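You operate a simulated robot arm through the tools that you are given. There is no shell and no other tool. Be economical: measure what you need, move in short steps, check, and stop when the job is done.

The job below is to be done with a simulated two-armed robot. You get a single attempt, and the scene is never put back.

JOB
On the hob worktop, fold the dish cloth in half.

Only the result counts: the job must be done as asked and must still hold three seconds after the hand-in. Knocking over, shifting, dropping, spilling or breaking anything else fails it. Flat cloth is picked up by pressing the open fingertips on it (5 to 10 N) and closing them slowly along it; thin cloth reads only 2 to 8 mm in the jaws.

ROBOT AND FRAMES
Two 7-joint arms with two-finger parallel grippers on one trunk, on a base that drives. Base frame: it is fixed to the floor where the robot stands at the start and does not move with it; the origin is under the middle of the robot, x ahead of it, y to its left, z up. Lengths are in m, angles in rad, forces in N, time in s.
The left shoulder is at the start at [0.07, 0.134, 1.201], the right one opposite. Places, roughly: hob worktop [0.6, 0, 0.9]. Payload 1.57 kg a hand.
The TCP of each hand is the grasp point between the finger pads, 0.03 m short of the fingertips. In the tool frame z runs along the fingers and y along their closing line. Largest opening 0.08 m; finger width 0.017, thickness 0.012; the body of the gripper, 0.04 by 0.082 m, starts 0.08 m behind the TCP.
Orientation is that of the tool frame in the base frame, as [roll, pitch, yaw] about the fixed x, y, z axes, in that order (R = Rz(yaw) Ry(pitch) Rx(roll)). With the fingers straight down and closing along the base's y, the tool's x points along the base's -x, its y along +y and its z along -z.

CONTROLS
- The arms move only by the tool arm_command. It takes "left_steps", "right_steps" or both (then of equal length, played together; a hand with none holds still); each is a list of rows, each an object of numbers (a shift or turn left out is 0, a gripper value left out holds the last): "tx", "ty", "tz": the shift along the tool's x, y, z in m; "rx", "ry", "rz": the turn, a rotation vector about the tool's x, y, z in rad. In form: [{"tx": .., "ty": .., "tz": .., "rx": .., "ry": .., "rz": ..}, ...]. A call has 1 to 12 rows; each row is the pose to reach, as a shift and turn from the pose commanded when the call began, along the tool's axes at that moment. "left_jaw" and "right_jaw" are, for a hand that has rows, the gripper command, from -1 (shut) to 1 (fully open), values between in proportion, set as the call begins (left out, the last holds). Each row takes 0.2 s and may step no farther than 0.05 m and 0.15 rad from the row before; otherwise, or with a gripper value out of range, the whole call is refused. A pose out of reach is approached as far as the arm can. The call stops where the force on the tool passes 40 N (or 10 N more than at its start, if that is more) or the arm is blocked; 0.2 s more then pass. Each finger travels about 0.153 m/s and halts on what it meets, pressing with about 38 N; the grip force reading is that of the motor and also rises with nothing between the fingers. The clock runs only during rows and for 0.2 s after the last one: add rows that repeat a pose to give the fingers time. The reply holds the time, the measured pose of the TCP, the force on the tool along the base axes, the opening and the grip force, in the units named above and with some noise.
- Cameras (640 x 400 px; columns grow to the right, rows downward): "scene" is now at [0.122, -0.0082, 1.4044]; the picture's right is [-0.11, -0.99, 0.00], its down [-0.80, 0.09, -0.59] and it looks along [0.59, -0.07, -0.81] (base axes); focal length 243 px, centre (320, 200). "left" rides on the left gripper at [0.072, 0.006, -0.122] in its tool frame; the picture's right is [-0.09, 1.00, 0.00], its down [-0.84, -0.08, -0.54] and it looks along [-0.54, -0.05, 0.84] (tool axes); focal length 238 px, centre (320, 200). "right" rides on the right gripper at [0.072, -0.007, -0.122] in its tool frame; the picture's right is [0.09, 1.00, 0.00], its down [-0.84, 0.08, -0.54] and it looks along [-0.54, 0.05, 0.84] (tool axes); focal length 238 px, centre (320, 200). There is no depth. A picture from a camera that has moved, and an enlarged one, comes with that camera's place and axes in the base frame and with its lens.
- grab_frame(camera): a new picture of that camera. The clock stands still meanwhile.
- move_column(by): slides the trunk up (or, below 0, down) by that many m; the arms and the scene camera ride with it, the base frame stays. It gives what a move gives, with no picture.
- drive_base(legs): drives the robot by 1 to 6 legs, each [ahead, left, turn to the left] in m, m and rad, along the robot's own axes; the way and the turn of a leg run together, so that a leg with both is an arc; at most 1.5 m and 3.142 rad a leg. The arms and the cameras ride along, it lands a little off, and it stops where it bumps. It gives what a move gives.
- pan_tilt(pan, tilt): turns the head with the scene camera to pan (to the left, within 1.501 rad either way) and tilt (down, from -0.506 to 1.204), counted from straight ahead of the robot. It gives what a move gives.
- inspect(camera, box): a new picture of the part [left, top, right, bottom] of that camera's present view, enlarged. The clock stands still meanwhile.
- job_done(): hands the job in; it is judged then, once.

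Go step by step. Nothing tells you exact positions but the pictures and the camera data: compare them with the known pose of the tool, close in by small moves and look again before you grip or let go. The budget is 120 turns and 88 pictures, counting those below and the enlarged ones. Unless the task says otherwise, let go and move clear before handing in, and close with one line.

The tools are called after "Call:" by a JSON object that holds its "op" and its "data". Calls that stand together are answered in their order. arm_command: Moves the arms, as the interface text tells. Its arguments: {"type":"object","properties":{"left_steps":{"type":"array","items":{"type":"object","properties":{"tx":{"type":"number"},"ty":{"type":"number"},"tz":{"type":"number"},"rx":{"type":"number"},"ry":{"type":"number"},"rz":{"type":"number"}}}},"left_jaw":{"type":"number"},"right_steps":{"type":"array","items":{"type":"object","properties":{"tx":{"type":"number"},"ty":{"type":"number"},"tz":{"type":"number"},"rx":{"type":"number"},"ry":{"type":"number"},"rz":{"type":"number"}}}},"right_jaw":{"type":"number"}},"required":[]} The other tools are called the same way: move_column (by) slides the trunk up or down; drive_base (legs) drives the base; pan_tilt (pan, tilt) turns the head that bears the scene camera; grab_frame (camera) takes a picture; inspect (camera, box) takes an enlarged picture of a part of a camera's view; job_done () hands the job in.

At the start:

```text
time_s: 0.0
left_ee_pos: [0.4184, 0.1873, 1.1453]
left_tcp_rot: [-3.139, -0.004, -3.141]
left_wrist_force: [0.6, -0.7, -0.7]
left_width: 0.0803
left_finger_force: 0.1
right_ee_pos: [0.4579, -0.1973, 1.1216]
right_tcp_rot: [-3.141, -0.001, -3.141]
right_wrist_force: [0.0, 0.6, -0.5]
right_width: 0.08
right_finger_force: 0.1
trunk travel left (down, up): [-0.775, 0.165]
robot x, y, heading: [0.0024, 0.0028, 0.001]
head pan, tilt: [-0.113, 0.941]
```

scene: 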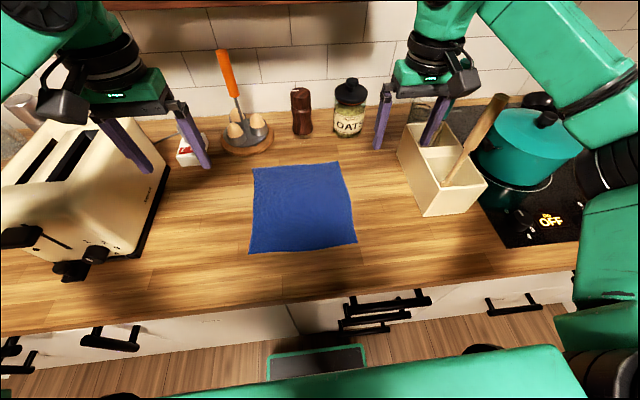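
right: 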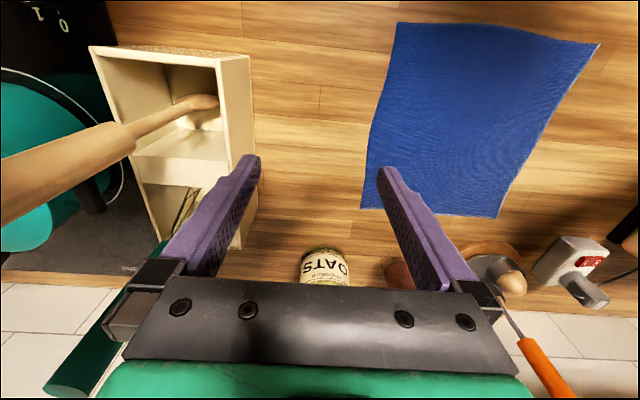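
left: 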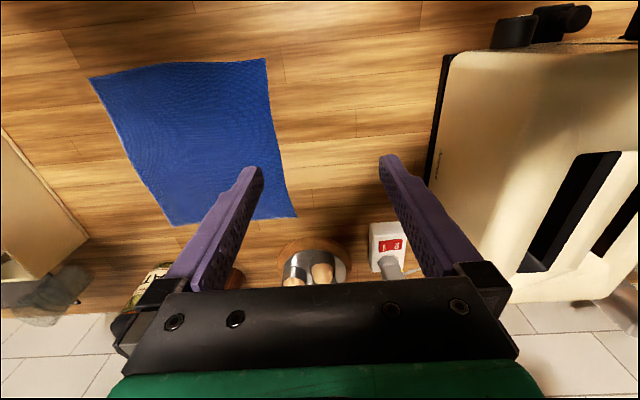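

I see a flat blue cloth, about x 0.38–0.66 and y ±0.13. I plan to pinch both near corners and carry the near edge over onto the far edge. First I'll move both hands above the near corners with the jaws half open.

Call:
{"op": "arm_command", "data": {"left_steps": [{"tx": 0.004, "ty": -0.0145, "tz": 0.0308}, {"tx": 0.008, "ty": -0.029, "tz": 0.0617}, {"tx": 0.012, "ty": -0.0435, "tz": 0.0925}, {"tx": 0.016, "ty": -0.058, "tz": 0.1233}, {"tx": 0.02, "ty": -0.0725, "tz": 0.1542}, {"tx": 0.024, "ty": -0.087, "tz": 0.185}, {"tx": 0.024, "ty": -0.087, "tz": 0.185}], "right_steps": [{"tx": 0.0107, "ty": 0.0162, "tz": 0.027}, {"tx": 0.0213, "ty": 0.0323, "tz": 0.054}, {"tx": 0.032, "ty": 0.0485, "tz": 0.081}, {"tx": 0.0427, "ty": 0.0647, "tz": 0.108}, {"tx": 0.0533, "ty": 0.0808, "tz": 0.135}, {"tx": 0.064, "ty": 0.097, "tz": 0.162}, {"tx": 0.064, "ty": 0.097, "tz": 0.162}], "left_jaw": 0, "right_jaw": 0}}

Call:
{"op": "grab_frame", "data": {"camera": "left"}}

Call:
{"op": "grab_frame", "data": {"camera": "right"}}

Call:
{"op": "grab_frame", "data": {"camera": "scene"}}

```text
time_s: 1.6
left_ee_pos: [0.3952, 0.1003, 0.9602]
left_tcp_rot: [-3.14, 0.001, 3.141]
left_wrist_force: [0.4, 0.2, -0.5]
left_width: 0.0399
left_finger_force: 0.0
right_ee_pos: [0.3908, -0.1003, 0.9607]
right_tcp_rot: [3.141, -0.001, 3.141]
right_wrist_force: [-0.1, 0.9, 0.5]
right_width: 0.04
right_finger_force: 0.0
trunk travel left (down, up): [-0.775, 0.165]
robot x, y, heading: [-0.0013, -0.0011, -0.003]
head pan, tilt: [-0.113, 0.941]
```

```text
84 pictures are left
camera left: at [0.3246, 0.1072, 1.0818], right [0.09, 1.0, 0.0], down [0.84, -0.08, 0.54], along [0.54, -0.05, -0.84], focal length 238 px, centre (320, 200)
```

left: 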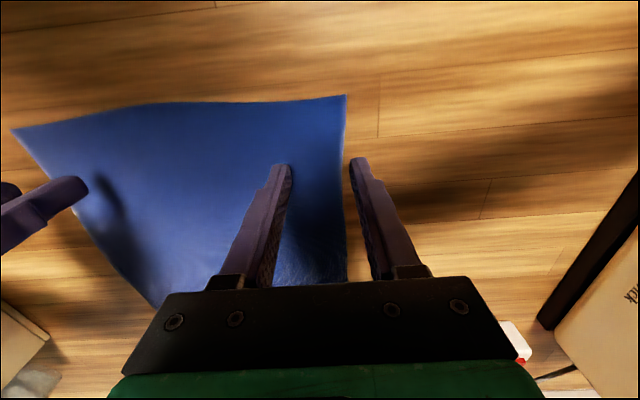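

```text
83 pictures are left
camera right: at [0.3192, -0.1069, 1.0824], right [-0.09, 1.0, 0.0], down [0.84, 0.08, 0.54], along [0.54, 0.05, -0.84], focal length 238 px, centre (320, 200)
```

right: 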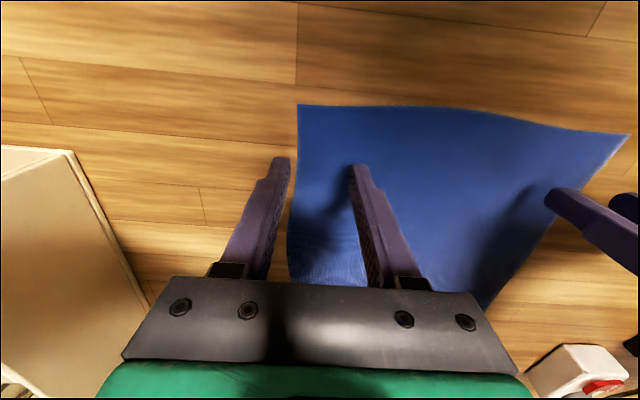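

```text
82 pictures are left
camera scene: at [0.1218, -0.0081, 1.4045], right [-0.11, -0.99, 0.0], down [-0.8, 0.09, -0.59], along [0.59, -0.07, -0.81], focal length 243 px, centre (320, 200)
```

scene: 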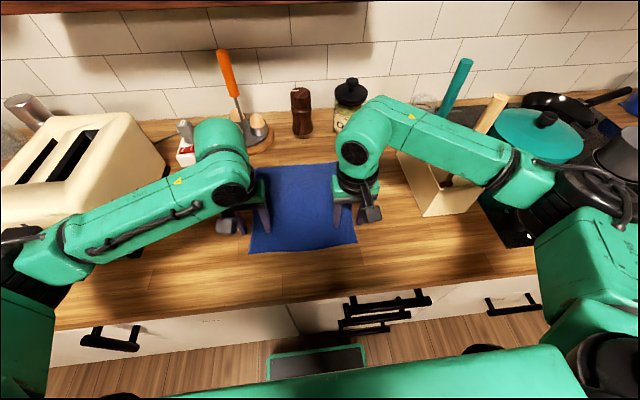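

Comparing the views, the cloth lies at about z 0.90–0.91 rather than 0.86. That puts it at x 0.357–0.616 and y ±0.12. I'll shift to pinch points near the edge and go down carefully.

Call:
{"op": "arm_command", "data": {"left_steps": [{"tx": 0.025, "ty": -0.015}, {"tx": 0.025, "ty": -0.015, "tz": 0.01}, {"tx": 0.025, "ty": -0.015, "tz": 0.016}, {"tx": 0.025, "ty": -0.015, "tz": 0.018}], "right_steps": [{"tx": 0.021, "ty": 0.015}, {"tx": 0.021, "ty": 0.015, "tz": 0.01}, {"tx": 0.021, "ty": 0.015, "tz": 0.016}, {"tx": 0.021, "ty": 0.015, "tz": 0.018}]}}

Call:
{"op": "grab_frame", "data": {"camera": "left"}}

Call:
{"op": "grab_frame", "data": {"camera": "right"}}

```text
time_s: 2.6
left_ee_pos: [0.3697, 0.0843, 0.9438]
left_tcp_rot: [-3.139, -0.001, -3.141]
left_wrist_force: [0.3, 0.4, 1.1]
left_width: 0.04
left_finger_force: 0.1
right_ee_pos: [0.3701, -0.0855, 0.9418]
right_tcp_rot: [-3.142, 0.0, 3.14]
right_wrist_force: [-0.5, 0.2, 0.6]
right_width: 0.0401
right_finger_force: 0.0
trunk travel left (down, up): [-0.775, 0.165]
robot x, y, heading: [-0.0004, 0.0024, 0.004]
head pan, tilt: [-0.113, 0.941]
```

```text
81 pictures are left
camera left: at [0.2986, 0.0916, 1.0642], right [0.09, 1.0, 0.0], down [0.84, -0.08, 0.54], along [0.54, -0.05, -0.84], focal length 238 px, centre (320, 200)
```

left: 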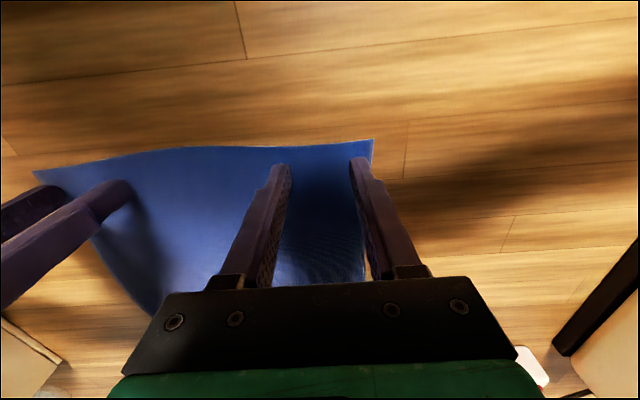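

```text
80 pictures are left
camera right: at [0.2986, -0.0915, 1.0647], right [-0.09, 1.0, 0.0], down [0.84, 0.08, 0.54], along [0.54, 0.05, -0.84], focal length 238 px, centre (320, 200)
```

right: 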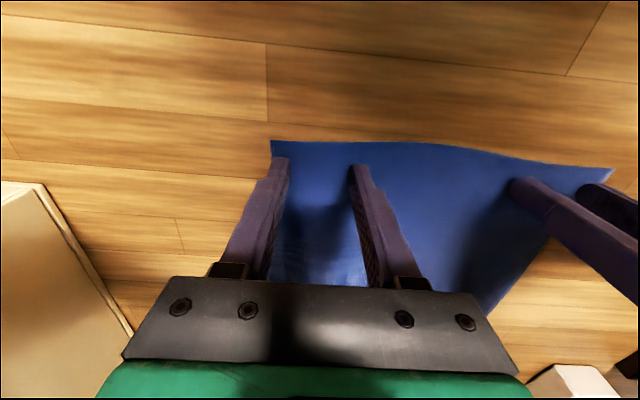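

The tips are well placed, about 5 mm inside the near edge. I'll go down in small steps until they touch.

Call:
{"op": "arm_command", "data": {"left_steps": [{"tz": 0.003}, {"tz": 0.005}], "right_steps": [{"tz": 0.003}, {"tz": 0.005}]}}

```text
time_s: 3.2
left_ee_pos: [0.3686, 0.0855, 0.942]
left_tcp_rot: [-3.138, 0.008, -3.139]
left_wrist_force: [6.8, 0.6, 25.1]
left_width: 0.0401
left_finger_force: 0.1
right_ee_pos: [0.3718, -0.0855, 0.9421]
right_tcp_rot: [3.139, 0.009, 3.138]
right_wrist_force: [7.0, -4.0, 35.4]
right_width: 0.0399
right_finger_force: 0.0
trunk travel left (down, up): [-0.775, 0.165]
robot x, y, heading: [-0.0039, -0.001, 0.005]
head pan, tilt: [-0.113, 0.941]
```

Contact is at about TCP z 0.942 and they're pressing too hard. I'll ease both up to 5–10 N.

Call:
{"op": "arm_command", "data": {"left_steps": [{"tz": -0.0025}, {"tz": -0.0025}], "right_steps": [{"tz": -0.0033}, {"tz": -0.0033}]}}

```text
time_s: 3.8
left_ee_pos: [0.3689, 0.0846, 0.9412]
left_tcp_rot: [-3.14, 0.004, -3.141]
left_wrist_force: [7.4, -0.9, 30.5]
left_width: 0.04
left_finger_force: 0.0
right_ee_pos: [0.3688, -0.0869, 0.9406]
right_tcp_rot: [3.141, 0.002, 3.141]
right_wrist_force: [3.7, 1.8, 12.3]
right_width: 0.0401
right_finger_force: 0.0
trunk travel left (down, up): [-0.775, 0.165]
robot x, y, heading: [0.0026, -0.002, -0.003]
head pan, tilt: [-0.113, 0.941]
```

Call:
{"op": "arm_command", "data": {"left_steps": [{"tz": -0.0025}, {"tz": -0.0025}], "right_steps": [{"tz": -0.0004}, {"tz": -0.0004}]}}

```text
time_s: 4.4
left_ee_pos: [0.3661, 0.0852, 0.9407]
left_tcp_rot: [-3.141, -0.004, -3.14]
left_wrist_force: [1.7, -1.3, 6.1]
left_width: 0.0402
left_finger_force: 0.0
right_ee_pos: [0.3686, -0.0846, 0.9415]
right_tcp_rot: [-3.141, 0.001, -3.141]
right_wrist_force: [-1.1, 0.4, 10.7]
right_width: 0.0401
right_finger_force: 0.0
trunk travel left (down, up): [-0.775, 0.165]
robot x, y, heading: [-0.0013, -0.0031, -0.001]
head pan, tilt: [-0.113, 0.941]
```

Left reads 6 N and right about 10 N, which is good. Now I'll close slowly.

Call:
{"op": "arm_command", "data": {"left_steps": [{"tz": 0.0}, {"tz": 0.0}], "right_steps": [{"tz": 0.0}, {"tz": 0.0}], "left_jaw": -0.25, "right_jaw": -0.25}}

Call:
{"op": "grab_frame", "data": {"camera": "left"}}

Call:
{"op": "grab_frame", "data": {"camera": "right"}}

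```text
time_s: 5.0
left_ee_pos: [0.3676, 0.0854, 0.9426]
left_tcp_rot: [3.141, -0.002, -3.14]
left_wrist_force: [0.4, -0.4, 0.0]
left_width: 0.0295
left_finger_force: 0.1
right_ee_pos: [0.3699, -0.0843, 0.9418]
right_tcp_rot: [3.141, 0.0, 3.141]
right_wrist_force: [-1.4, 0.0, 7.3]
right_width: 0.0264
right_finger_force: 0.1
trunk travel left (down, up): [-0.775, 0.165]
robot x, y, heading: [-0.0033, 0.001, 0.001]
head pan, tilt: [-0.113, 0.941]
```

```text
79 pictures are left
camera left: at [0.2973, 0.0922, 1.0639], right [0.09, 1.0, 0.0], down [0.84, -0.08, 0.54], along [0.54, -0.05, -0.84], focal length 238 px, centre (320, 200)
```

left: 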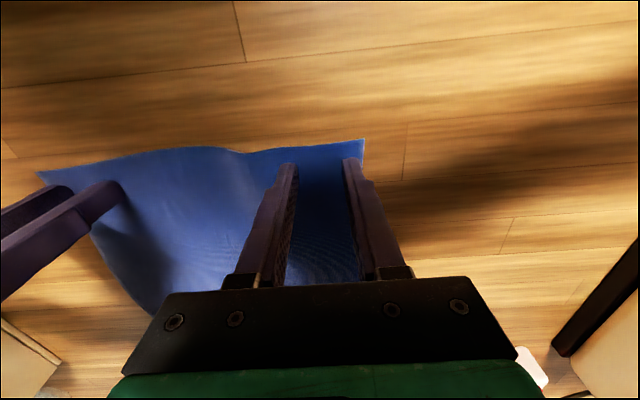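

```text
78 pictures are left
camera right: at [0.2979, -0.091, 1.0638], right [-0.09, 1.0, 0.0], down [0.84, 0.08, 0.54], along [0.54, 0.05, -0.84], focal length 238 px, centre (320, 200)
```

right: 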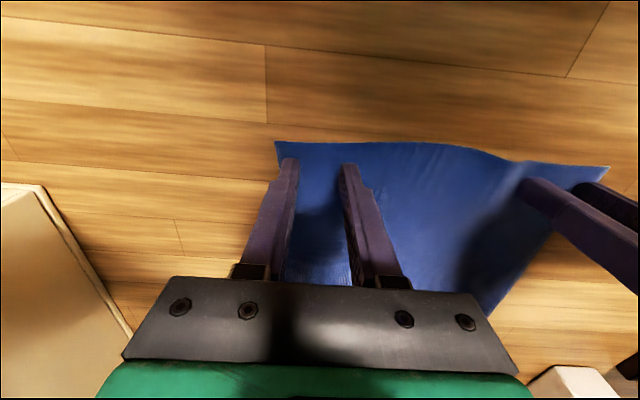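

The cloth is gathering at the left hand, but its pressure has dropped. I'll press slightly more and keep closing.

Call:
{"op": "arm_command", "data": {"left_steps": [{"tz": 0.001}, {"tz": 0.001}], "right_steps": [{"tz": 0.0002}, {"tz": 0.0002}]}}

```text
time_s: 5.6
left_ee_pos: [0.3684, 0.0859, 0.9415]
left_tcp_rot: [-3.139, -0.001, -3.14]
left_wrist_force: [0.2, 0.2, 2.2]
left_width: 0.03
left_finger_force: 0.1
right_ee_pos: [0.3705, -0.0856, 0.9414]
right_tcp_rot: [3.141, 0.003, -3.142]
right_wrist_force: [-1.8, -1.0, 8.0]
right_width: 0.0267
right_finger_force: 0.1
trunk travel left (down, up): [-0.775, 0.165]
robot x, y, heading: [0.0008, 0.0012, 0.005]
head pan, tilt: [-0.113, 0.941]
```

Call:
{"op": "arm_command", "data": {"left_steps": [{"tz": 0.001}, {"tz": 0.001}], "right_steps": [{"tz": 0.0}, {"tz": 0.0}]}}

```text
time_s: 6.2
left_ee_pos: [0.3677, 0.0858, 0.9424]
left_tcp_rot: [-3.14, 0.003, 3.141]
left_wrist_force: [1.1, 3.1, 15.8]
left_width: 0.0295
left_finger_force: 0.0
right_ee_pos: [0.3707, -0.0856, 0.9407]
right_tcp_rot: [-3.141, 0.002, -3.141]
right_wrist_force: [0.1, -0.5, 3.0]
right_width: 0.0276
right_finger_force: 0.0
trunk travel left (down, up): [-0.775, 0.165]
robot x, y, heading: [0.0015, 0.0005, -0.001]
head pan, tilt: [-0.113, 0.941]
```

Call:
{"op": "arm_command", "data": {"left_steps": [{"tz": -0.0005}, {"tz": -0.0005}], "right_steps": [{"tz": 0.0005}, {"tz": 0.0005}], "left_jaw": -0.45, "right_jaw": -0.45}}

Call:
{"op": "grab_frame", "data": {"camera": "left"}}

Call:
{"op": "grab_frame", "data": {"camera": "right"}}

```text
time_s: 6.8
left_ee_pos: [0.3678, 0.0846, 0.941]
left_tcp_rot: [-3.14, 0.002, 3.14]
left_wrist_force: [3.0, -0.2, 12.6]
left_width: 0.0225
left_finger_force: 0.1
right_ee_pos: [0.3707, -0.083, 0.941]
right_tcp_rot: [3.139, 0.002, -3.14]
right_wrist_force: [2.5, -0.2, 15.5]
right_width: 0.0208
right_finger_force: 0.0
trunk travel left (down, up): [-0.775, 0.165]
robot x, y, heading: [-0.0004, 0.0005, 0.0]
head pan, tilt: [-0.113, 0.941]
```

```text
77 pictures are left
camera left: at [0.2966, 0.0917, 1.063], right [0.09, 1.0, 0.0], down [0.84, -0.08, 0.54], along [0.54, -0.05, -0.84], focal length 238 px, centre (320, 200)
```

left: 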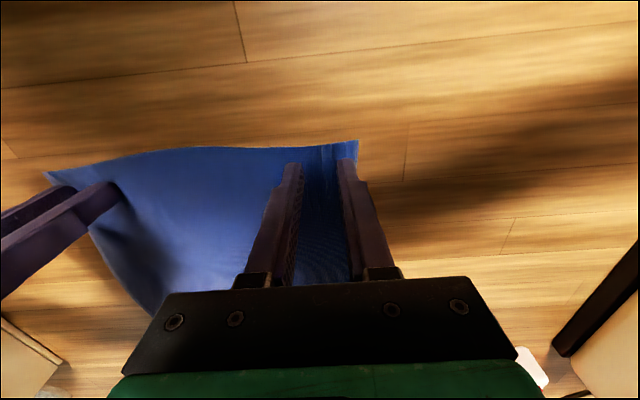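

```text
76 pictures are left
camera right: at [0.2978, -0.0908, 1.0634], right [-0.09, 1.0, 0.0], down [0.83, 0.08, 0.55], along [0.54, 0.05, -0.84], focal length 238 px, centre (320, 200)
```

right: 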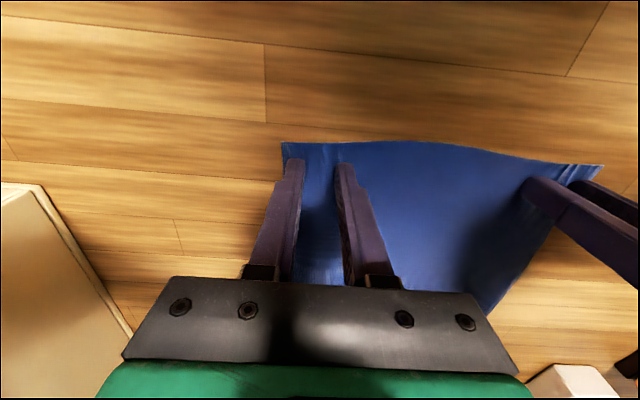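

Both gather a ruck between the fingers. I'll keep closing.

Call:
{"op": "arm_command", "data": {"left_steps": [{"tz": -0.0002}, {"tz": -0.0002}], "right_steps": [{"tz": -0.0005}, {"tz": -0.0005}], "left_jaw": -0.65, "right_jaw": -0.65}}

```text
time_s: 7.4
left_ee_pos: [0.3669, 0.0841, 0.9405]
left_tcp_rot: [-3.14, 0.0, 3.141]
left_wrist_force: [-1.9, -0.5, 11.3]
left_width: 0.0091
left_finger_force: 0.1
right_ee_pos: [0.3693, -0.0856, 0.9414]
right_tcp_rot: [3.141, 0.003, 3.141]
right_wrist_force: [1.8, 1.8, 9.8]
right_width: 0.0134
right_finger_force: 0.1
trunk travel left (down, up): [-0.775, 0.165]
robot x, y, heading: [-0.0001, 0.0, 0.001]
head pan, tilt: [-0.113, 0.941]
```

Call:
{"op": "arm_command", "data": {"left_steps": [{"tz": 0.0}, {"tz": 0.0}], "right_steps": [{"tz": 0.0}, {"tz": 0.0}], "left_jaw": -0.85, "right_jaw": -0.85}}

Call:
{"op": "arm_command", "data": {"left_steps": [{"tz": 0.0}, {"tz": 0.0}, {"tz": 0.0}], "right_steps": [{"tz": 0.0}, {"tz": 0.0}, {"tz": 0.0}], "left_jaw": -1, "right_jaw": -1}}

Call:
{"op": "grab_frame", "data": {"camera": "left"}}

Call:
{"op": "grab_frame", "data": {"camera": "right"}}

```text
time_s: 8.0
left_ee_pos: [0.368, 0.0845, 0.9423]
left_tcp_rot: [-3.141, 0.002, 3.141]
left_wrist_force: [-0.8, -0.2, 8.5]
left_width: 0.003
left_finger_force: 0.0
right_ee_pos: [0.3692, -0.0856, 0.9409]
right_tcp_rot: [-3.141, 0.001, 3.141]
right_wrist_force: [-0.4, 0.4, 10.2]
right_width: 0.0018
right_finger_force: 0.0
trunk travel left (down, up): [-0.775, 0.165]
robot x, y, heading: [-0.0014, -0.0007, 0.001]
head pan, tilt: [-0.113, 0.941]
```

```text
time_s: 8.8
left_ee_pos: [0.3688, 0.0846, 0.9417]
left_tcp_rot: [-3.141, 0.002, 3.141]
left_wrist_force: [-0.2, 0.2, 7.0]
left_width: 0.0002
left_finger_force: 21.2
right_ee_pos: [0.3691, -0.0845, 0.9417]
right_tcp_rot: [3.141, 0.003, -3.141]
right_wrist_force: [-0.9, -0.8, 9.7]
right_width: 0.0002
right_finger_force: 21.6
trunk travel left (down, up): [-0.775, 0.165]
robot x, y, heading: [-0.0061, -0.0011, 0.001]
head pan, tilt: [-0.113, 0.941]
```

```text
75 pictures are left
camera left: at [0.2966, 0.0917, 1.0632], right [0.09, 1.0, 0.0], down [0.84, -0.08, 0.54], along [0.54, -0.05, -0.84], focal length 238 px, centre (320, 200)
```

left: 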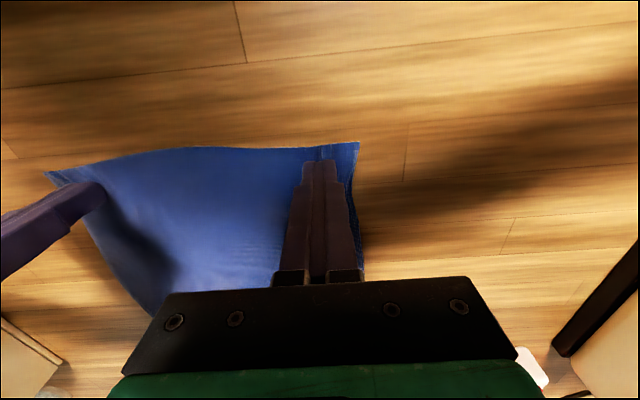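

```text
74 pictures are left
camera right: at [0.2971, -0.0909, 1.0636], right [-0.09, 1.0, 0.0], down [0.84, 0.08, 0.54], along [0.54, 0.05, -0.84], focal length 238 px, centre (320, 200)
```

right: 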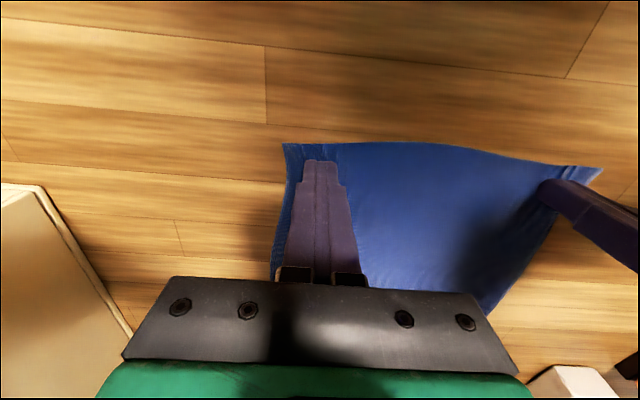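

The jaws read 0.2 mm, so the pinch probably slipped. I'll lift 15 mm to check.

Call:
{"op": "arm_command", "data": {"left_steps": [{"tz": -0.008}, {"tz": -0.015}], "right_steps": [{"tz": -0.008}, {"tz": -0.015}]}}

Call:
{"op": "grab_frame", "data": {"camera": "left"}}

Call:
{"op": "grab_frame", "data": {"camera": "right"}}

```text
time_s: 9.4
left_ee_pos: [0.3686, 0.0852, 0.956]
left_tcp_rot: [-3.141, 0.0, 3.141]
left_wrist_force: [-0.3, 0.5, -0.4]
left_width: 0.0001
left_finger_force: 21.3
right_ee_pos: [0.3705, -0.0858, 0.9548]
right_tcp_rot: [3.141, 0.0, 3.141]
right_wrist_force: [-0.4, 0.0, -0.3]
right_width: 0.0
right_finger_force: 21.5
trunk travel left (down, up): [-0.775, 0.165]
robot x, y, heading: [0.0007, -0.0028, -0.0]
head pan, tilt: [-0.113, 0.941]
```

```text
73 pictures are left
camera left: at [0.2975, 0.0917, 1.078], right [0.09, 1.0, 0.0], down [0.84, -0.08, 0.54], along [0.54, -0.05, -0.84], focal length 238 px, centre (320, 200)
```

left: 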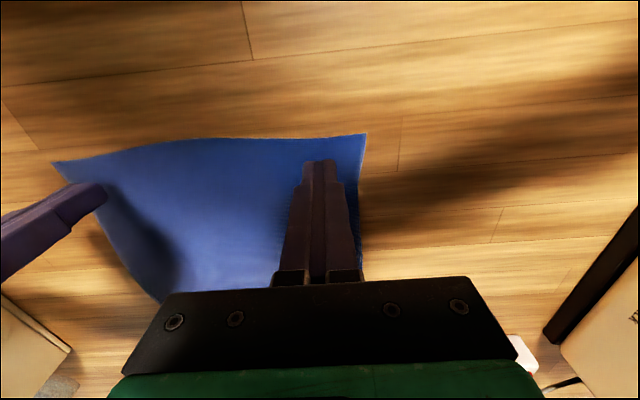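

```text
72 pictures are left
camera right: at [0.2991, -0.0916, 1.0774], right [-0.09, 1.0, 0.0], down [0.84, 0.08, 0.54], along [0.54, 0.05, -0.84], focal length 238 px, centre (320, 200)
```

right: 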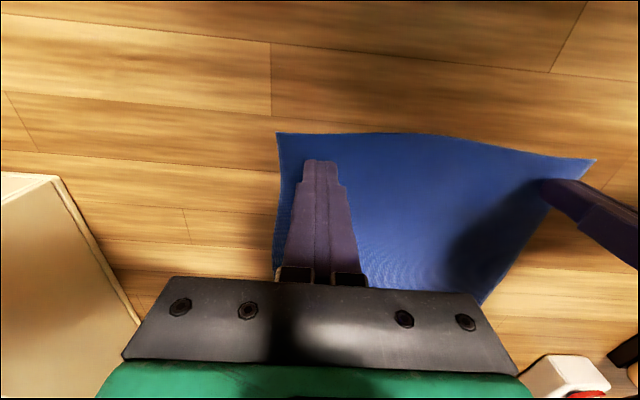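

Both missed, and the cloth has gone back flat and unmoved. I'll retry from a wider opening with steadier pressure, closing in finer steps.

Call:
{"op": "arm_command", "data": {"left_steps": [{"ty": -0.006}, {"ty": -0.006}, {"ty": -0.006, "tz": 0.01}, {"ty": -0.006, "tz": 0.0155}], "right_steps": [{"ty": 0.006}, {"ty": 0.006}, {"ty": 0.006, "tz": 0.01}, {"ty": 0.006, "tz": 0.0155}], "left_jaw": 0.3, "right_jaw": 0.3}}

```text
time_s: 10.4
left_ee_pos: [0.3688, 0.0798, 0.942]
left_tcp_rot: [-3.141, 0.002, 3.14]
left_wrist_force: [0.2, -0.3, 2.5]
left_width: 0.052
left_finger_force: 0.2
right_ee_pos: [0.3709, -0.0806, 0.9415]
right_tcp_rot: [3.14, 0.006, 3.141]
right_wrist_force: [2.8, 0.4, 12.8]
right_width: 0.0525
right_finger_force: 0.0
trunk travel left (down, up): [-0.775, 0.165]
robot x, y, heading: [-0.0009, -0.0021, 0.004]
head pan, tilt: [-0.113, 0.941]
```

Call:
{"op": "arm_command", "data": {"left_steps": [{"tz": 0.001}, {"tz": 0.001}], "right_steps": [{"tz": -0.0002}, {"tz": -0.0002}]}}

```text
time_s: 11.0
left_ee_pos: [0.3692, 0.0801, 0.9419]
left_tcp_rot: [-3.14, 0.004, -3.14]
left_wrist_force: [2.4, 3.9, 18.8]
left_width: 0.0518
left_finger_force: 0.1
right_ee_pos: [0.3691, -0.0812, 0.9413]
right_tcp_rot: [-3.141, 0.004, 3.141]
right_wrist_force: [3.2, -1.1, 14.0]
right_width: 0.052
right_finger_force: 0.1
trunk travel left (down, up): [-0.775, 0.165]
robot x, y, heading: [-0.0018, -0.0026, 0.001]
head pan, tilt: [-0.113, 0.941]
```

Call:
{"op": "arm_command", "data": {"left_steps": [{"tz": -0.0006}], "right_steps": [{"tz": -0.0003}], "left_jaw": 0.1, "right_jaw": 0.1}}

Call:
{"op": "arm_command", "data": {"left_steps": [{"tz": 0}], "right_steps": [{"tz": 0}], "left_jaw": -0.1, "right_jaw": -0.1}}

Call:
{"op": "arm_command", "data": {"left_steps": [{"tz": 0}], "right_steps": [{"tz": 0}], "left_jaw": -0.3, "right_jaw": -0.3}}

Call:
{"op": "inspect", "data": {"camera": "left", "box": [220, 100, 420, 225]}}

Call:
{"op": "inspect", "data": {"camera": "right", "box": [220, 100, 420, 225]}}

```text
time_s: 11.4
left_ee_pos: [0.3671, 0.078, 0.9416]
left_tcp_rot: [-3.14, 0.003, 3.142]
left_wrist_force: [-0.9, -2.5, 17.6]
left_width: 0.0405
left_finger_force: 0.1
right_ee_pos: [0.3689, -0.0795, 0.9417]
right_tcp_rot: [3.14, 0.004, 3.141]
right_wrist_force: [2.4, 2.8, 11.6]
right_width: 0.0438
right_finger_force: 0.0
trunk travel left (down, up): [-0.775, 0.165]
robot x, y, heading: [0.0005, -0.0038, 0.0]
head pan, tilt: [-0.113, 0.941]
```

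```text
time_s: 11.8
left_ee_pos: [0.367, 0.077, 0.9412]
left_tcp_rot: [-3.14, 0.001, -3.141]
left_wrist_force: [0.6, -6.2, 16.2]
left_width: 0.0367
left_finger_force: 0.6
right_ee_pos: [0.3691, -0.0796, 0.9417]
right_tcp_rot: [3.14, 0.004, -3.14]
right_wrist_force: [-0.3, 4.0, 12.3]
right_width: 0.0366
right_finger_force: 0.4
trunk travel left (down, up): [-0.775, 0.165]
robot x, y, heading: [0.0032, -0.0009, -0.0]
head pan, tilt: [-0.113, 0.941]
```

```text
time_s: 12.2
left_ee_pos: [0.3669, 0.0794, 0.9424]
left_tcp_rot: [-3.139, 0.004, -3.14]
left_wrist_force: [1.1, -8.8, 16.0]
left_width: 0.0321
left_finger_force: 3.7
right_ee_pos: [0.3683, -0.0793, 0.9409]
right_tcp_rot: [3.139, 0.003, 3.141]
right_wrist_force: [-0.4, 10.9, 12.4]
right_width: 0.0199
right_finger_force: 7.6
trunk travel left (down, up): [-0.775, 0.165]
robot x, y, heading: [0.0011, 0.0001, 0.004]
head pan, tilt: [-0.113, 0.941]
```

```text
3.20 times, centred on (320, 162) of left
camera zoom: at [0.2951, 0.0854, 1.0629], right [0.09, 1.0, 0.0], down [0.84, -0.08, 0.54], along [0.54, -0.05, -0.84], focal length 763 px, centre (320, 320)
```

zoom: 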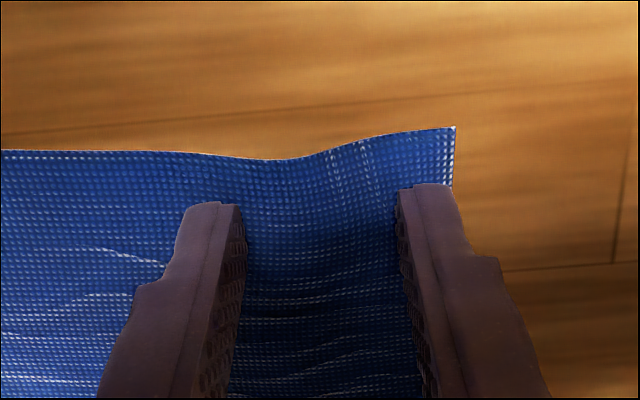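

```text
3.20 times, centred on (320, 162) of right
camera zoom: at [0.296, -0.0861, 1.0637], right [-0.09, 1.0, 0.0], down [0.83, 0.08, 0.55], along [0.54, 0.05, -0.84], focal length 763 px, centre (320, 320)
```

zoom: 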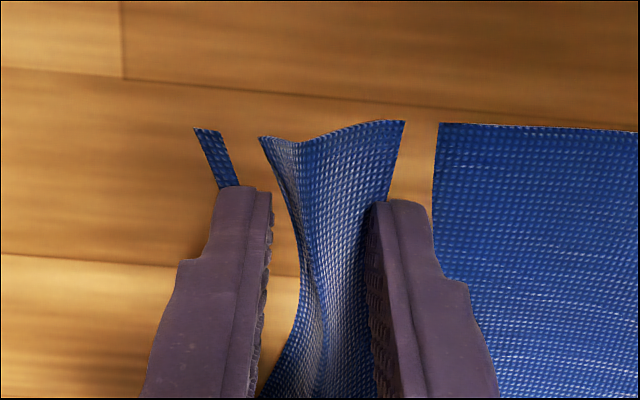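

A good ruck is standing up in the right hand and one is starting in the left. I'll keep closing.

Call:
{"op": "arm_command", "data": {"left_steps": [{"tz": 0}], "right_steps": [{"tz": 0}], "left_jaw": -0.5, "right_jaw": -0.5}}

Call:
{"op": "arm_command", "data": {"left_steps": [{"tz": 0}], "right_steps": [{"tz": 0}], "left_jaw": -0.65, "right_jaw": -0.65}}

Call:
{"op": "inspect", "data": {"camera": "left", "box": [220, 100, 420, 225]}}

Call:
{"op": "inspect", "data": {"camera": "right", "box": [220, 100, 420, 225]}}

```text
time_s: 12.6
left_ee_pos: [0.368, 0.0792, 0.9424]
left_tcp_rot: [3.14, 0.003, -3.139]
left_wrist_force: [-0.9, 0.9, 18.9]
left_width: 0.0166
left_finger_force: 0.1
right_ee_pos: [0.3697, -0.0802, 0.9413]
right_tcp_rot: [-3.14, 0.003, 3.14]
right_wrist_force: [-1.1, -0.2, 13.2]
right_width: 0.0205
right_finger_force: 0.1
trunk travel left (down, up): [-0.775, 0.165]
robot x, y, heading: [0.0022, 0.0004, -0.0]
head pan, tilt: [-0.113, 0.941]
```

```text
time_s: 13.0
left_ee_pos: [0.3674, 0.0782, 0.9416]
left_tcp_rot: [-3.141, 0.001, 3.14]
left_wrist_force: [-0.2, -0.9, 17.7]
left_width: 0.0138
left_finger_force: 0.0
right_ee_pos: [0.3688, -0.0804, 0.9426]
right_tcp_rot: [3.14, 0.003, 3.141]
right_wrist_force: [0.7, 2.6, 12.8]
right_width: 0.0143
right_finger_force: 0.1
trunk travel left (down, up): [-0.775, 0.165]
robot x, y, heading: [-0.0001, 0.0022, 0.001]
head pan, tilt: [-0.113, 0.941]
```

```text
3.20 times, centred on (320, 162) of left
camera zoom: at [0.2952, 0.085, 1.0629], right [0.09, 1.0, 0.0], down [0.84, -0.08, 0.54], along [0.54, -0.05, -0.84], focal length 763 px, centre (320, 320)
```

zoom: 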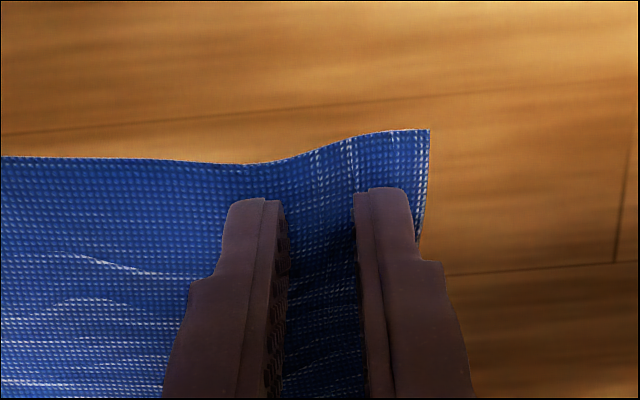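

```text
3.20 times, centred on (320, 162) of right
camera zoom: at [0.2962, -0.0866, 1.0636], right [-0.09, 1.0, 0.0], down [0.83, 0.08, 0.55], along [0.54, 0.05, -0.84], focal length 763 px, centre (320, 320)
```

zoom: 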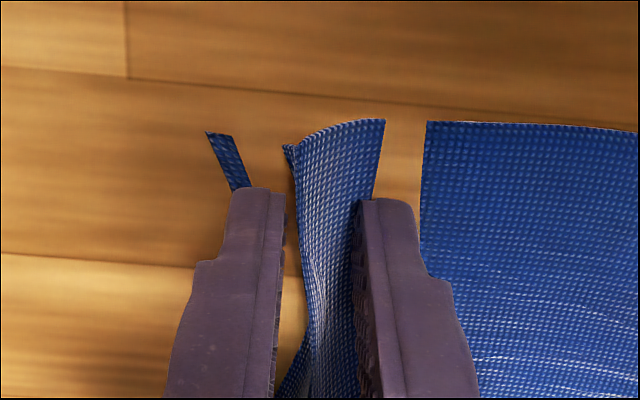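

The right hand is gathering cleanly. The left finger is sliding over the cloth, so it may need another try. I'll close the right fully and open the left again.

Call:
{"op": "arm_command", "data": {"right_steps": [{"tz": 0}], "right_jaw": -0.8}}

Call:
{"op": "arm_command", "data": {"right_steps": [{"tz": 0}, {"tz": 0}], "right_jaw": -1}}

Call:
{"op": "inspect", "data": {"camera": "right", "box": [220, 100, 420, 225]}}

```text
time_s: 13.4
left_ee_pos: [0.3681, 0.0769, 0.9418]
left_tcp_rot: [-3.139, 0.002, 3.141]
left_wrist_force: [-0.2, -6.3, 16.7]
left_width: 0.015
left_finger_force: 0.7
right_ee_pos: [0.3684, -0.0808, 0.9411]
right_tcp_rot: [3.14, 0.003, 3.141]
right_wrist_force: [-0.1, 6.3, 11.3]
right_width: 0.0079
right_finger_force: 5.2
trunk travel left (down, up): [-0.775, 0.165]
robot x, y, heading: [0.0006, 0.003, -0.006]
head pan, tilt: [-0.113, 0.941]
```

```text
time_s: 14.0
left_ee_pos: [0.367, 0.078, 0.9413]
left_tcp_rot: [-3.136, 0.001, 3.142]
left_wrist_force: [0.3, -10.8, 19.0]
left_width: 0.0145
left_finger_force: 0.2
right_ee_pos: [0.3682, -0.0796, 0.9429]
right_tcp_rot: [3.139, 0.001, -3.141]
right_wrist_force: [-0.1, 10.8, 9.2]
right_width: 0.0028
right_finger_force: 23.7
trunk travel left (down, up): [-0.775, 0.165]
robot x, y, heading: [0.0017, -0.0014, -0.001]
head pan, tilt: [-0.113, 0.941]
```

```text
3.20 times, centred on (320, 162) of right
camera zoom: at [0.2963, -0.0859, 1.0636], right [-0.09, 1.0, 0.0], down [0.83, 0.08, 0.55], along [0.54, 0.05, -0.84], focal length 763 px, centre (320, 320)
```

zoom: 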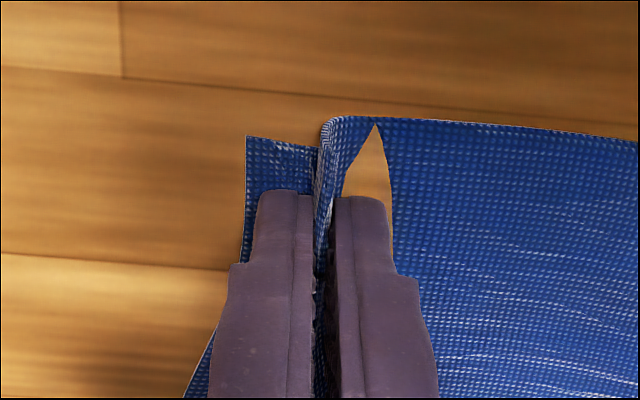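

The right hand has the cloth at 2.8 mm. Now I'll lift the left clear, reopen it and look.

Call:
{"op": "arm_command", "data": {"left_steps": [{"tz": -0.006}, {"tz": -0.012}, {"tz": -0.012}], "left_jaw": 0.3}}

Call:
{"op": "grab_frame", "data": {"camera": "left"}}

```text
time_s: 14.8
left_ee_pos: [0.3659, 0.0787, 0.9533]
left_tcp_rot: [3.141, 0.0, -3.141]
left_wrist_force: [0.4, -0.6, -0.5]
left_width: 0.0518
left_finger_force: 0.0
right_ee_pos: [0.3686, -0.0805, 0.9414]
right_tcp_rot: [3.141, 0.004, -3.141]
right_wrist_force: [-3.4, -0.3, 18.4]
right_width: 0.0026
right_finger_force: 23.8
trunk travel left (down, up): [-0.775, 0.165]
robot x, y, heading: [0.0029, -0.0026, 0.004]
head pan, tilt: [-0.113, 0.941]
```

```text
66 pictures are left
camera left: at [0.2952, 0.0861, 1.0744], right [0.09, 1.0, 0.0], down [0.84, -0.08, 0.54], along [0.54, -0.05, -0.84], focal length 238 px, centre (320, 200)
```

left: 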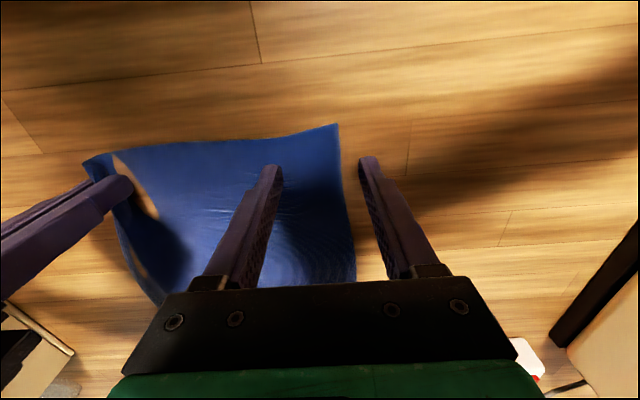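

The near-left corner has moved inward to about (0.342, 0.095). I'll put the left hand at y 0.055, x 0.358 and press again.

Call:
{"op": "arm_command", "data": {"left_steps": [{"tx": 0.008, "ty": -0.023}, {"tx": 0.008, "ty": -0.023, "tz": 0.008}, {"tx": 0.008, "ty": -0.023, "tz": 0.0108}, {"tx": 0.008, "ty": -0.023, "tz": 0.0108}]}}

Call:
{"op": "inspect", "data": {"camera": "left", "box": [200, 80, 440, 230]}}

```text
time_s: 15.8
left_ee_pos: [0.3577, 0.0566, 0.9417]
left_tcp_rot: [3.141, 0.001, -3.141]
left_wrist_force: [-0.2, -0.5, 0.6]
left_width: 0.0521
left_finger_force: 0.0
right_ee_pos: [0.3683, -0.0804, 0.941]
right_tcp_rot: [3.141, 0.003, 3.141]
right_wrist_force: [-3.8, -1.4, 19.3]
right_width: 0.0026
right_finger_force: 24.2
trunk travel left (down, up): [-0.775, 0.165]
robot x, y, heading: [0.0, -0.0007, 0.002]
head pan, tilt: [-0.113, 0.941]
```

```text
2.67 times, centred on (320, 155) of left
camera zoom: at [0.2877, 0.0628, 1.0641], right [0.09, 1.0, 0.0], down [0.84, -0.08, 0.54], along [0.54, -0.05, -0.84], focal length 636 px, centre (320, 320)
```

zoom: 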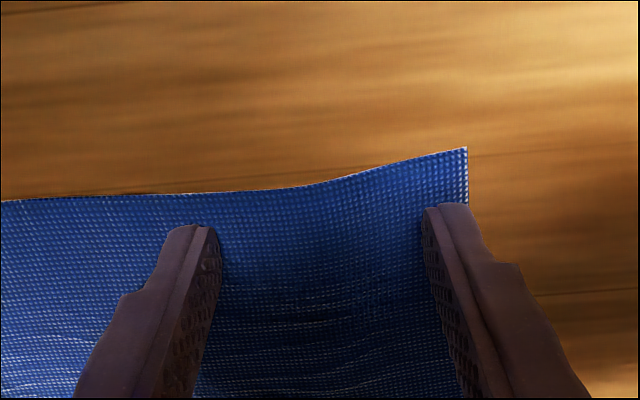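

The outer finger sits right at the edge. I'll nudge in 5 mm and press.

Call:
{"op": "arm_command", "data": {"left_steps": [{"ty": -0.005}, {"ty": -0.005, "tz": 0.0015}, {"ty": -0.005, "tz": 0.0015}]}}

```text
time_s: 16.6
left_ee_pos: [0.3592, 0.0507, 0.9414]
left_tcp_rot: [-3.139, 0.004, -3.14]
left_wrist_force: [0.4, 0.1, 4.6]
left_width: 0.0522
left_finger_force: 0.0
right_ee_pos: [0.3685, -0.0806, 0.9416]
right_tcp_rot: [3.141, 0.004, -3.141]
right_wrist_force: [-2.4, -1.2, 18.3]
right_width: 0.0026
right_finger_force: 24.0
trunk travel left (down, up): [-0.775, 0.165]
robot x, y, heading: [-0.0036, -0.0027, 0.005]
head pan, tilt: [-0.113, 0.941]
```

Call:
{"op": "arm_command", "data": {"left_steps": [{"tz": 0.0007}, {"tz": 0.0007}]}}

```text
time_s: 17.2
left_ee_pos: [0.3604, 0.0515, 0.9412]
left_tcp_rot: [-3.14, 0.003, 3.141]
left_wrist_force: [0.9, -0.2, 15.0]
left_width: 0.0518
left_finger_force: 0.0
right_ee_pos: [0.3698, -0.081, 0.9424]
right_tcp_rot: [3.141, 0.004, -3.14]
right_wrist_force: [-1.6, -0.7, 14.6]
right_width: 0.0027
right_finger_force: 24.7
trunk travel left (down, up): [-0.775, 0.165]
robot x, y, heading: [0.0018, 0.0001, -0.0]
head pan, tilt: [-0.113, 0.941]
```

Call:
{"op": "arm_command", "data": {"left_steps": [{"tz": -0.0003}], "left_jaw": 0.15}}

Call:
{"op": "arm_command", "data": {"left_steps": [{"tz": 0}], "left_jaw": 0.0}}

Call:
{"op": "arm_command", "data": {"left_steps": [{"tz": 0}], "left_jaw": -0.15}}

Call:
{"op": "arm_command", "data": {"left_steps": [{"tz": 0}], "left_jaw": -0.3}}

Call:
{"op": "inspect", "data": {"camera": "left", "box": [200, 80, 440, 230]}}

```text
time_s: 17.6
left_ee_pos: [0.3594, 0.0496, 0.9417]
left_tcp_rot: [-3.14, 0.004, -3.141]
left_wrist_force: [0.7, -2.3, 18.5]
left_width: 0.0444
left_finger_force: 0.1
right_ee_pos: [0.3687, -0.0802, 0.9417]
right_tcp_rot: [3.141, 0.003, 3.14]
right_wrist_force: [-0.1, 1.3, 12.7]
right_width: 0.0025
right_finger_force: 24.1
trunk travel left (down, up): [-0.775, 0.165]
robot x, y, heading: [-0.0008, -0.0035, -0.003]
head pan, tilt: [-0.113, 0.941]
```

```text
time_s: 18.0
left_ee_pos: [0.3594, 0.0514, 0.9426]
left_tcp_rot: [-3.141, 0.004, 3.141]
left_wrist_force: [0.2, -3.3, 22.4]
left_width: 0.0396
left_finger_force: 0.2
right_ee_pos: [0.3683, -0.0798, 0.9418]
right_tcp_rot: [-3.141, 0.003, 3.141]
right_wrist_force: [0.0, 2.9, 10.1]
right_width: 0.0026
right_finger_force: 24.0
trunk travel left (down, up): [-0.775, 0.165]
robot x, y, heading: [-0.0, 0.0025, -0.001]
head pan, tilt: [-0.113, 0.941]
```

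```text
time_s: 18.4
left_ee_pos: [0.3592, 0.0512, 0.9418]
left_tcp_rot: [-3.141, 0.002, 3.141]
left_wrist_force: [-0.4, -1.2, 27.1]
left_width: 0.0291
left_finger_force: 0.0
right_ee_pos: [0.3684, -0.0805, 0.9419]
right_tcp_rot: [3.141, 0.003, 3.141]
right_wrist_force: [2.0, 2.0, 8.8]
right_width: 0.0027
right_finger_force: 24.7
trunk travel left (down, up): [-0.775, 0.165]
robot x, y, heading: [-0.0047, 0.0016, -0.002]
head pan, tilt: [-0.113, 0.941]
```

```text
time_s: 18.8
left_ee_pos: [0.3587, 0.0517, 0.9415]
left_tcp_rot: [-3.141, 0.002, 3.142]
left_wrist_force: [0.0, 0.2, 30.2]
left_width: 0.0285
left_finger_force: 0.6
right_ee_pos: [0.3684, -0.0811, 0.9412]
right_tcp_rot: [3.141, 0.005, 3.141]
right_wrist_force: [1.5, 2.0, 7.9]
right_width: 0.0026
right_finger_force: 24.4
trunk travel left (down, up): [-0.775, 0.165]
robot x, y, heading: [-0.0028, -0.0012, 0.001]
head pan, tilt: [-0.113, 0.941]
```

```text
2.67 times, centred on (320, 155) of left
camera zoom: at [0.2876, 0.058, 1.0627], right [0.09, 1.0, 0.0], down [0.83, -0.08, 0.55], along [0.54, -0.05, -0.84], focal length 636 px, centre (320, 320)
```

zoom: 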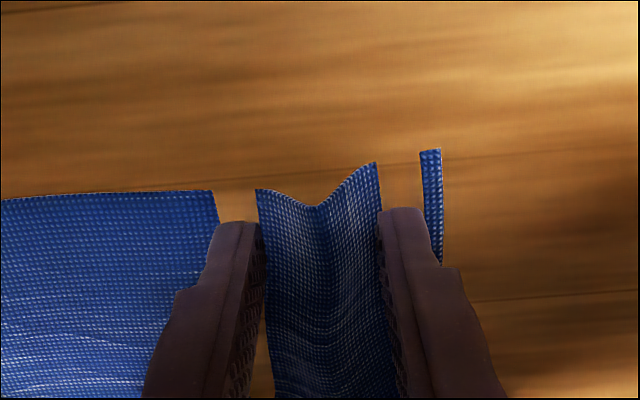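

The left is now gathering a proper ruck, though its force is creeping up. I'll ease slightly and keep closing.

Call:
{"op": "arm_command", "data": {"left_steps": [{"tz": -0.0007}], "left_jaw": -0.45}}

Call:
{"op": "arm_command", "data": {"left_steps": [{"tz": -0.0003}], "left_jaw": -0.6}}

Call:
{"op": "arm_command", "data": {"left_steps": [{"tz": 0}], "left_jaw": -0.75}}

Call:
{"op": "arm_command", "data": {"left_steps": [{"tz": 0}], "left_jaw": -0.88}}

Call:
{"op": "arm_command", "data": {"left_steps": [{"tz": 0}, {"tz": 0}], "left_jaw": -1}}

Call:
{"op": "inspect", "data": {"camera": "left", "box": [200, 80, 440, 230]}}

```text
time_s: 19.2
left_ee_pos: [0.3591, 0.0504, 0.9418]
left_tcp_rot: [-3.14, 0.004, -3.141]
left_wrist_force: [0.0, -4.4, 28.7]
left_width: 0.0185
left_finger_force: 0.1
right_ee_pos: [0.368, -0.0806, 0.9413]
right_tcp_rot: [3.141, 0.004, 3.141]
right_wrist_force: [0.5, 3.7, 7.2]
right_width: 0.0026
right_finger_force: 24.2
trunk travel left (down, up): [-0.775, 0.165]
robot x, y, heading: [-0.0016, 0.0017, 0.0]
head pan, tilt: [-0.113, 0.941]
```

```text
time_s: 19.6
left_ee_pos: [0.3578, 0.0512, 0.9407]
left_tcp_rot: [-3.14, 0.002, -3.141]
left_wrist_force: [1.9, -6.1, 19.3]
left_width: 0.0165
left_finger_force: 0.5
right_ee_pos: [0.3686, -0.0794, 0.9423]
right_tcp_rot: [3.14, 0.003, 3.141]
right_wrist_force: [-1.6, 5.7, 10.8]
right_width: 0.0025
right_finger_force: 23.5
trunk travel left (down, up): [-0.775, 0.165]
robot x, y, heading: [-0.0004, -0.0034, 0.001]
head pan, tilt: [-0.113, 0.941]
```

```text
time_s: 20.0
left_ee_pos: [0.3589, 0.049, 0.9411]
left_tcp_rot: [-3.135, 0.002, 3.139]
left_wrist_force: [0.6, -17.5, 14.3]
left_width: 0.0062
left_finger_force: 12.1
right_ee_pos: [0.3685, -0.0797, 0.9419]
right_tcp_rot: [3.137, 0.003, 3.141]
right_wrist_force: [-0.7, 15.8, 7.2]
right_width: 0.0028
right_finger_force: 23.7
trunk travel left (down, up): [-0.775, 0.165]
robot x, y, heading: [-0.0, 0.0008, 0.002]
head pan, tilt: [-0.113, 0.941]
```

```text
time_s: 20.4
left_ee_pos: [0.3596, 0.0497, 0.9415]
left_tcp_rot: [-3.136, 0.003, 3.14]
left_wrist_force: [1.1, -22.7, 11.9]
left_width: 0.0053
left_finger_force: 13.9
right_ee_pos: [0.3688, -0.0793, 0.942]
right_tcp_rot: [3.137, 0.003, -3.141]
right_wrist_force: [-1.9, 20.5, 8.2]
right_width: 0.0027
right_finger_force: 23.6
trunk travel left (down, up): [-0.775, 0.165]
robot x, y, heading: [-0.0001, -0.0023, 0.005]
head pan, tilt: [-0.113, 0.941]
```

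```text
time_s: 21.0
left_ee_pos: [0.3592, 0.0496, 0.9421]
left_tcp_rot: [-3.135, 0.002, 3.14]
left_wrist_force: [0.5, -25.8, 10.5]
left_width: 0.0028
left_finger_force: 24.3
right_ee_pos: [0.369, -0.0792, 0.9417]
right_tcp_rot: [3.138, 0.004, -3.138]
right_wrist_force: [-1.6, 25.1, 9.9]
right_width: 0.0029
right_finger_force: 24.2
trunk travel left (down, up): [-0.775, 0.165]
robot x, y, heading: [0.0008, -0.0029, 0.002]
head pan, tilt: [-0.113, 0.941]
```

```text
2.67 times, centred on (320, 155) of left
camera zoom: at [0.288, 0.0567, 1.063], right [0.09, 1.0, -0.01], down [0.84, -0.07, 0.54], along [0.54, -0.06, -0.84], focal length 636 px, centre (320, 320)
```

zoom: 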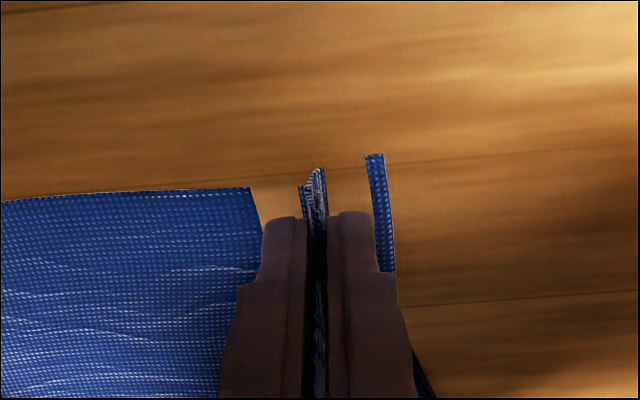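

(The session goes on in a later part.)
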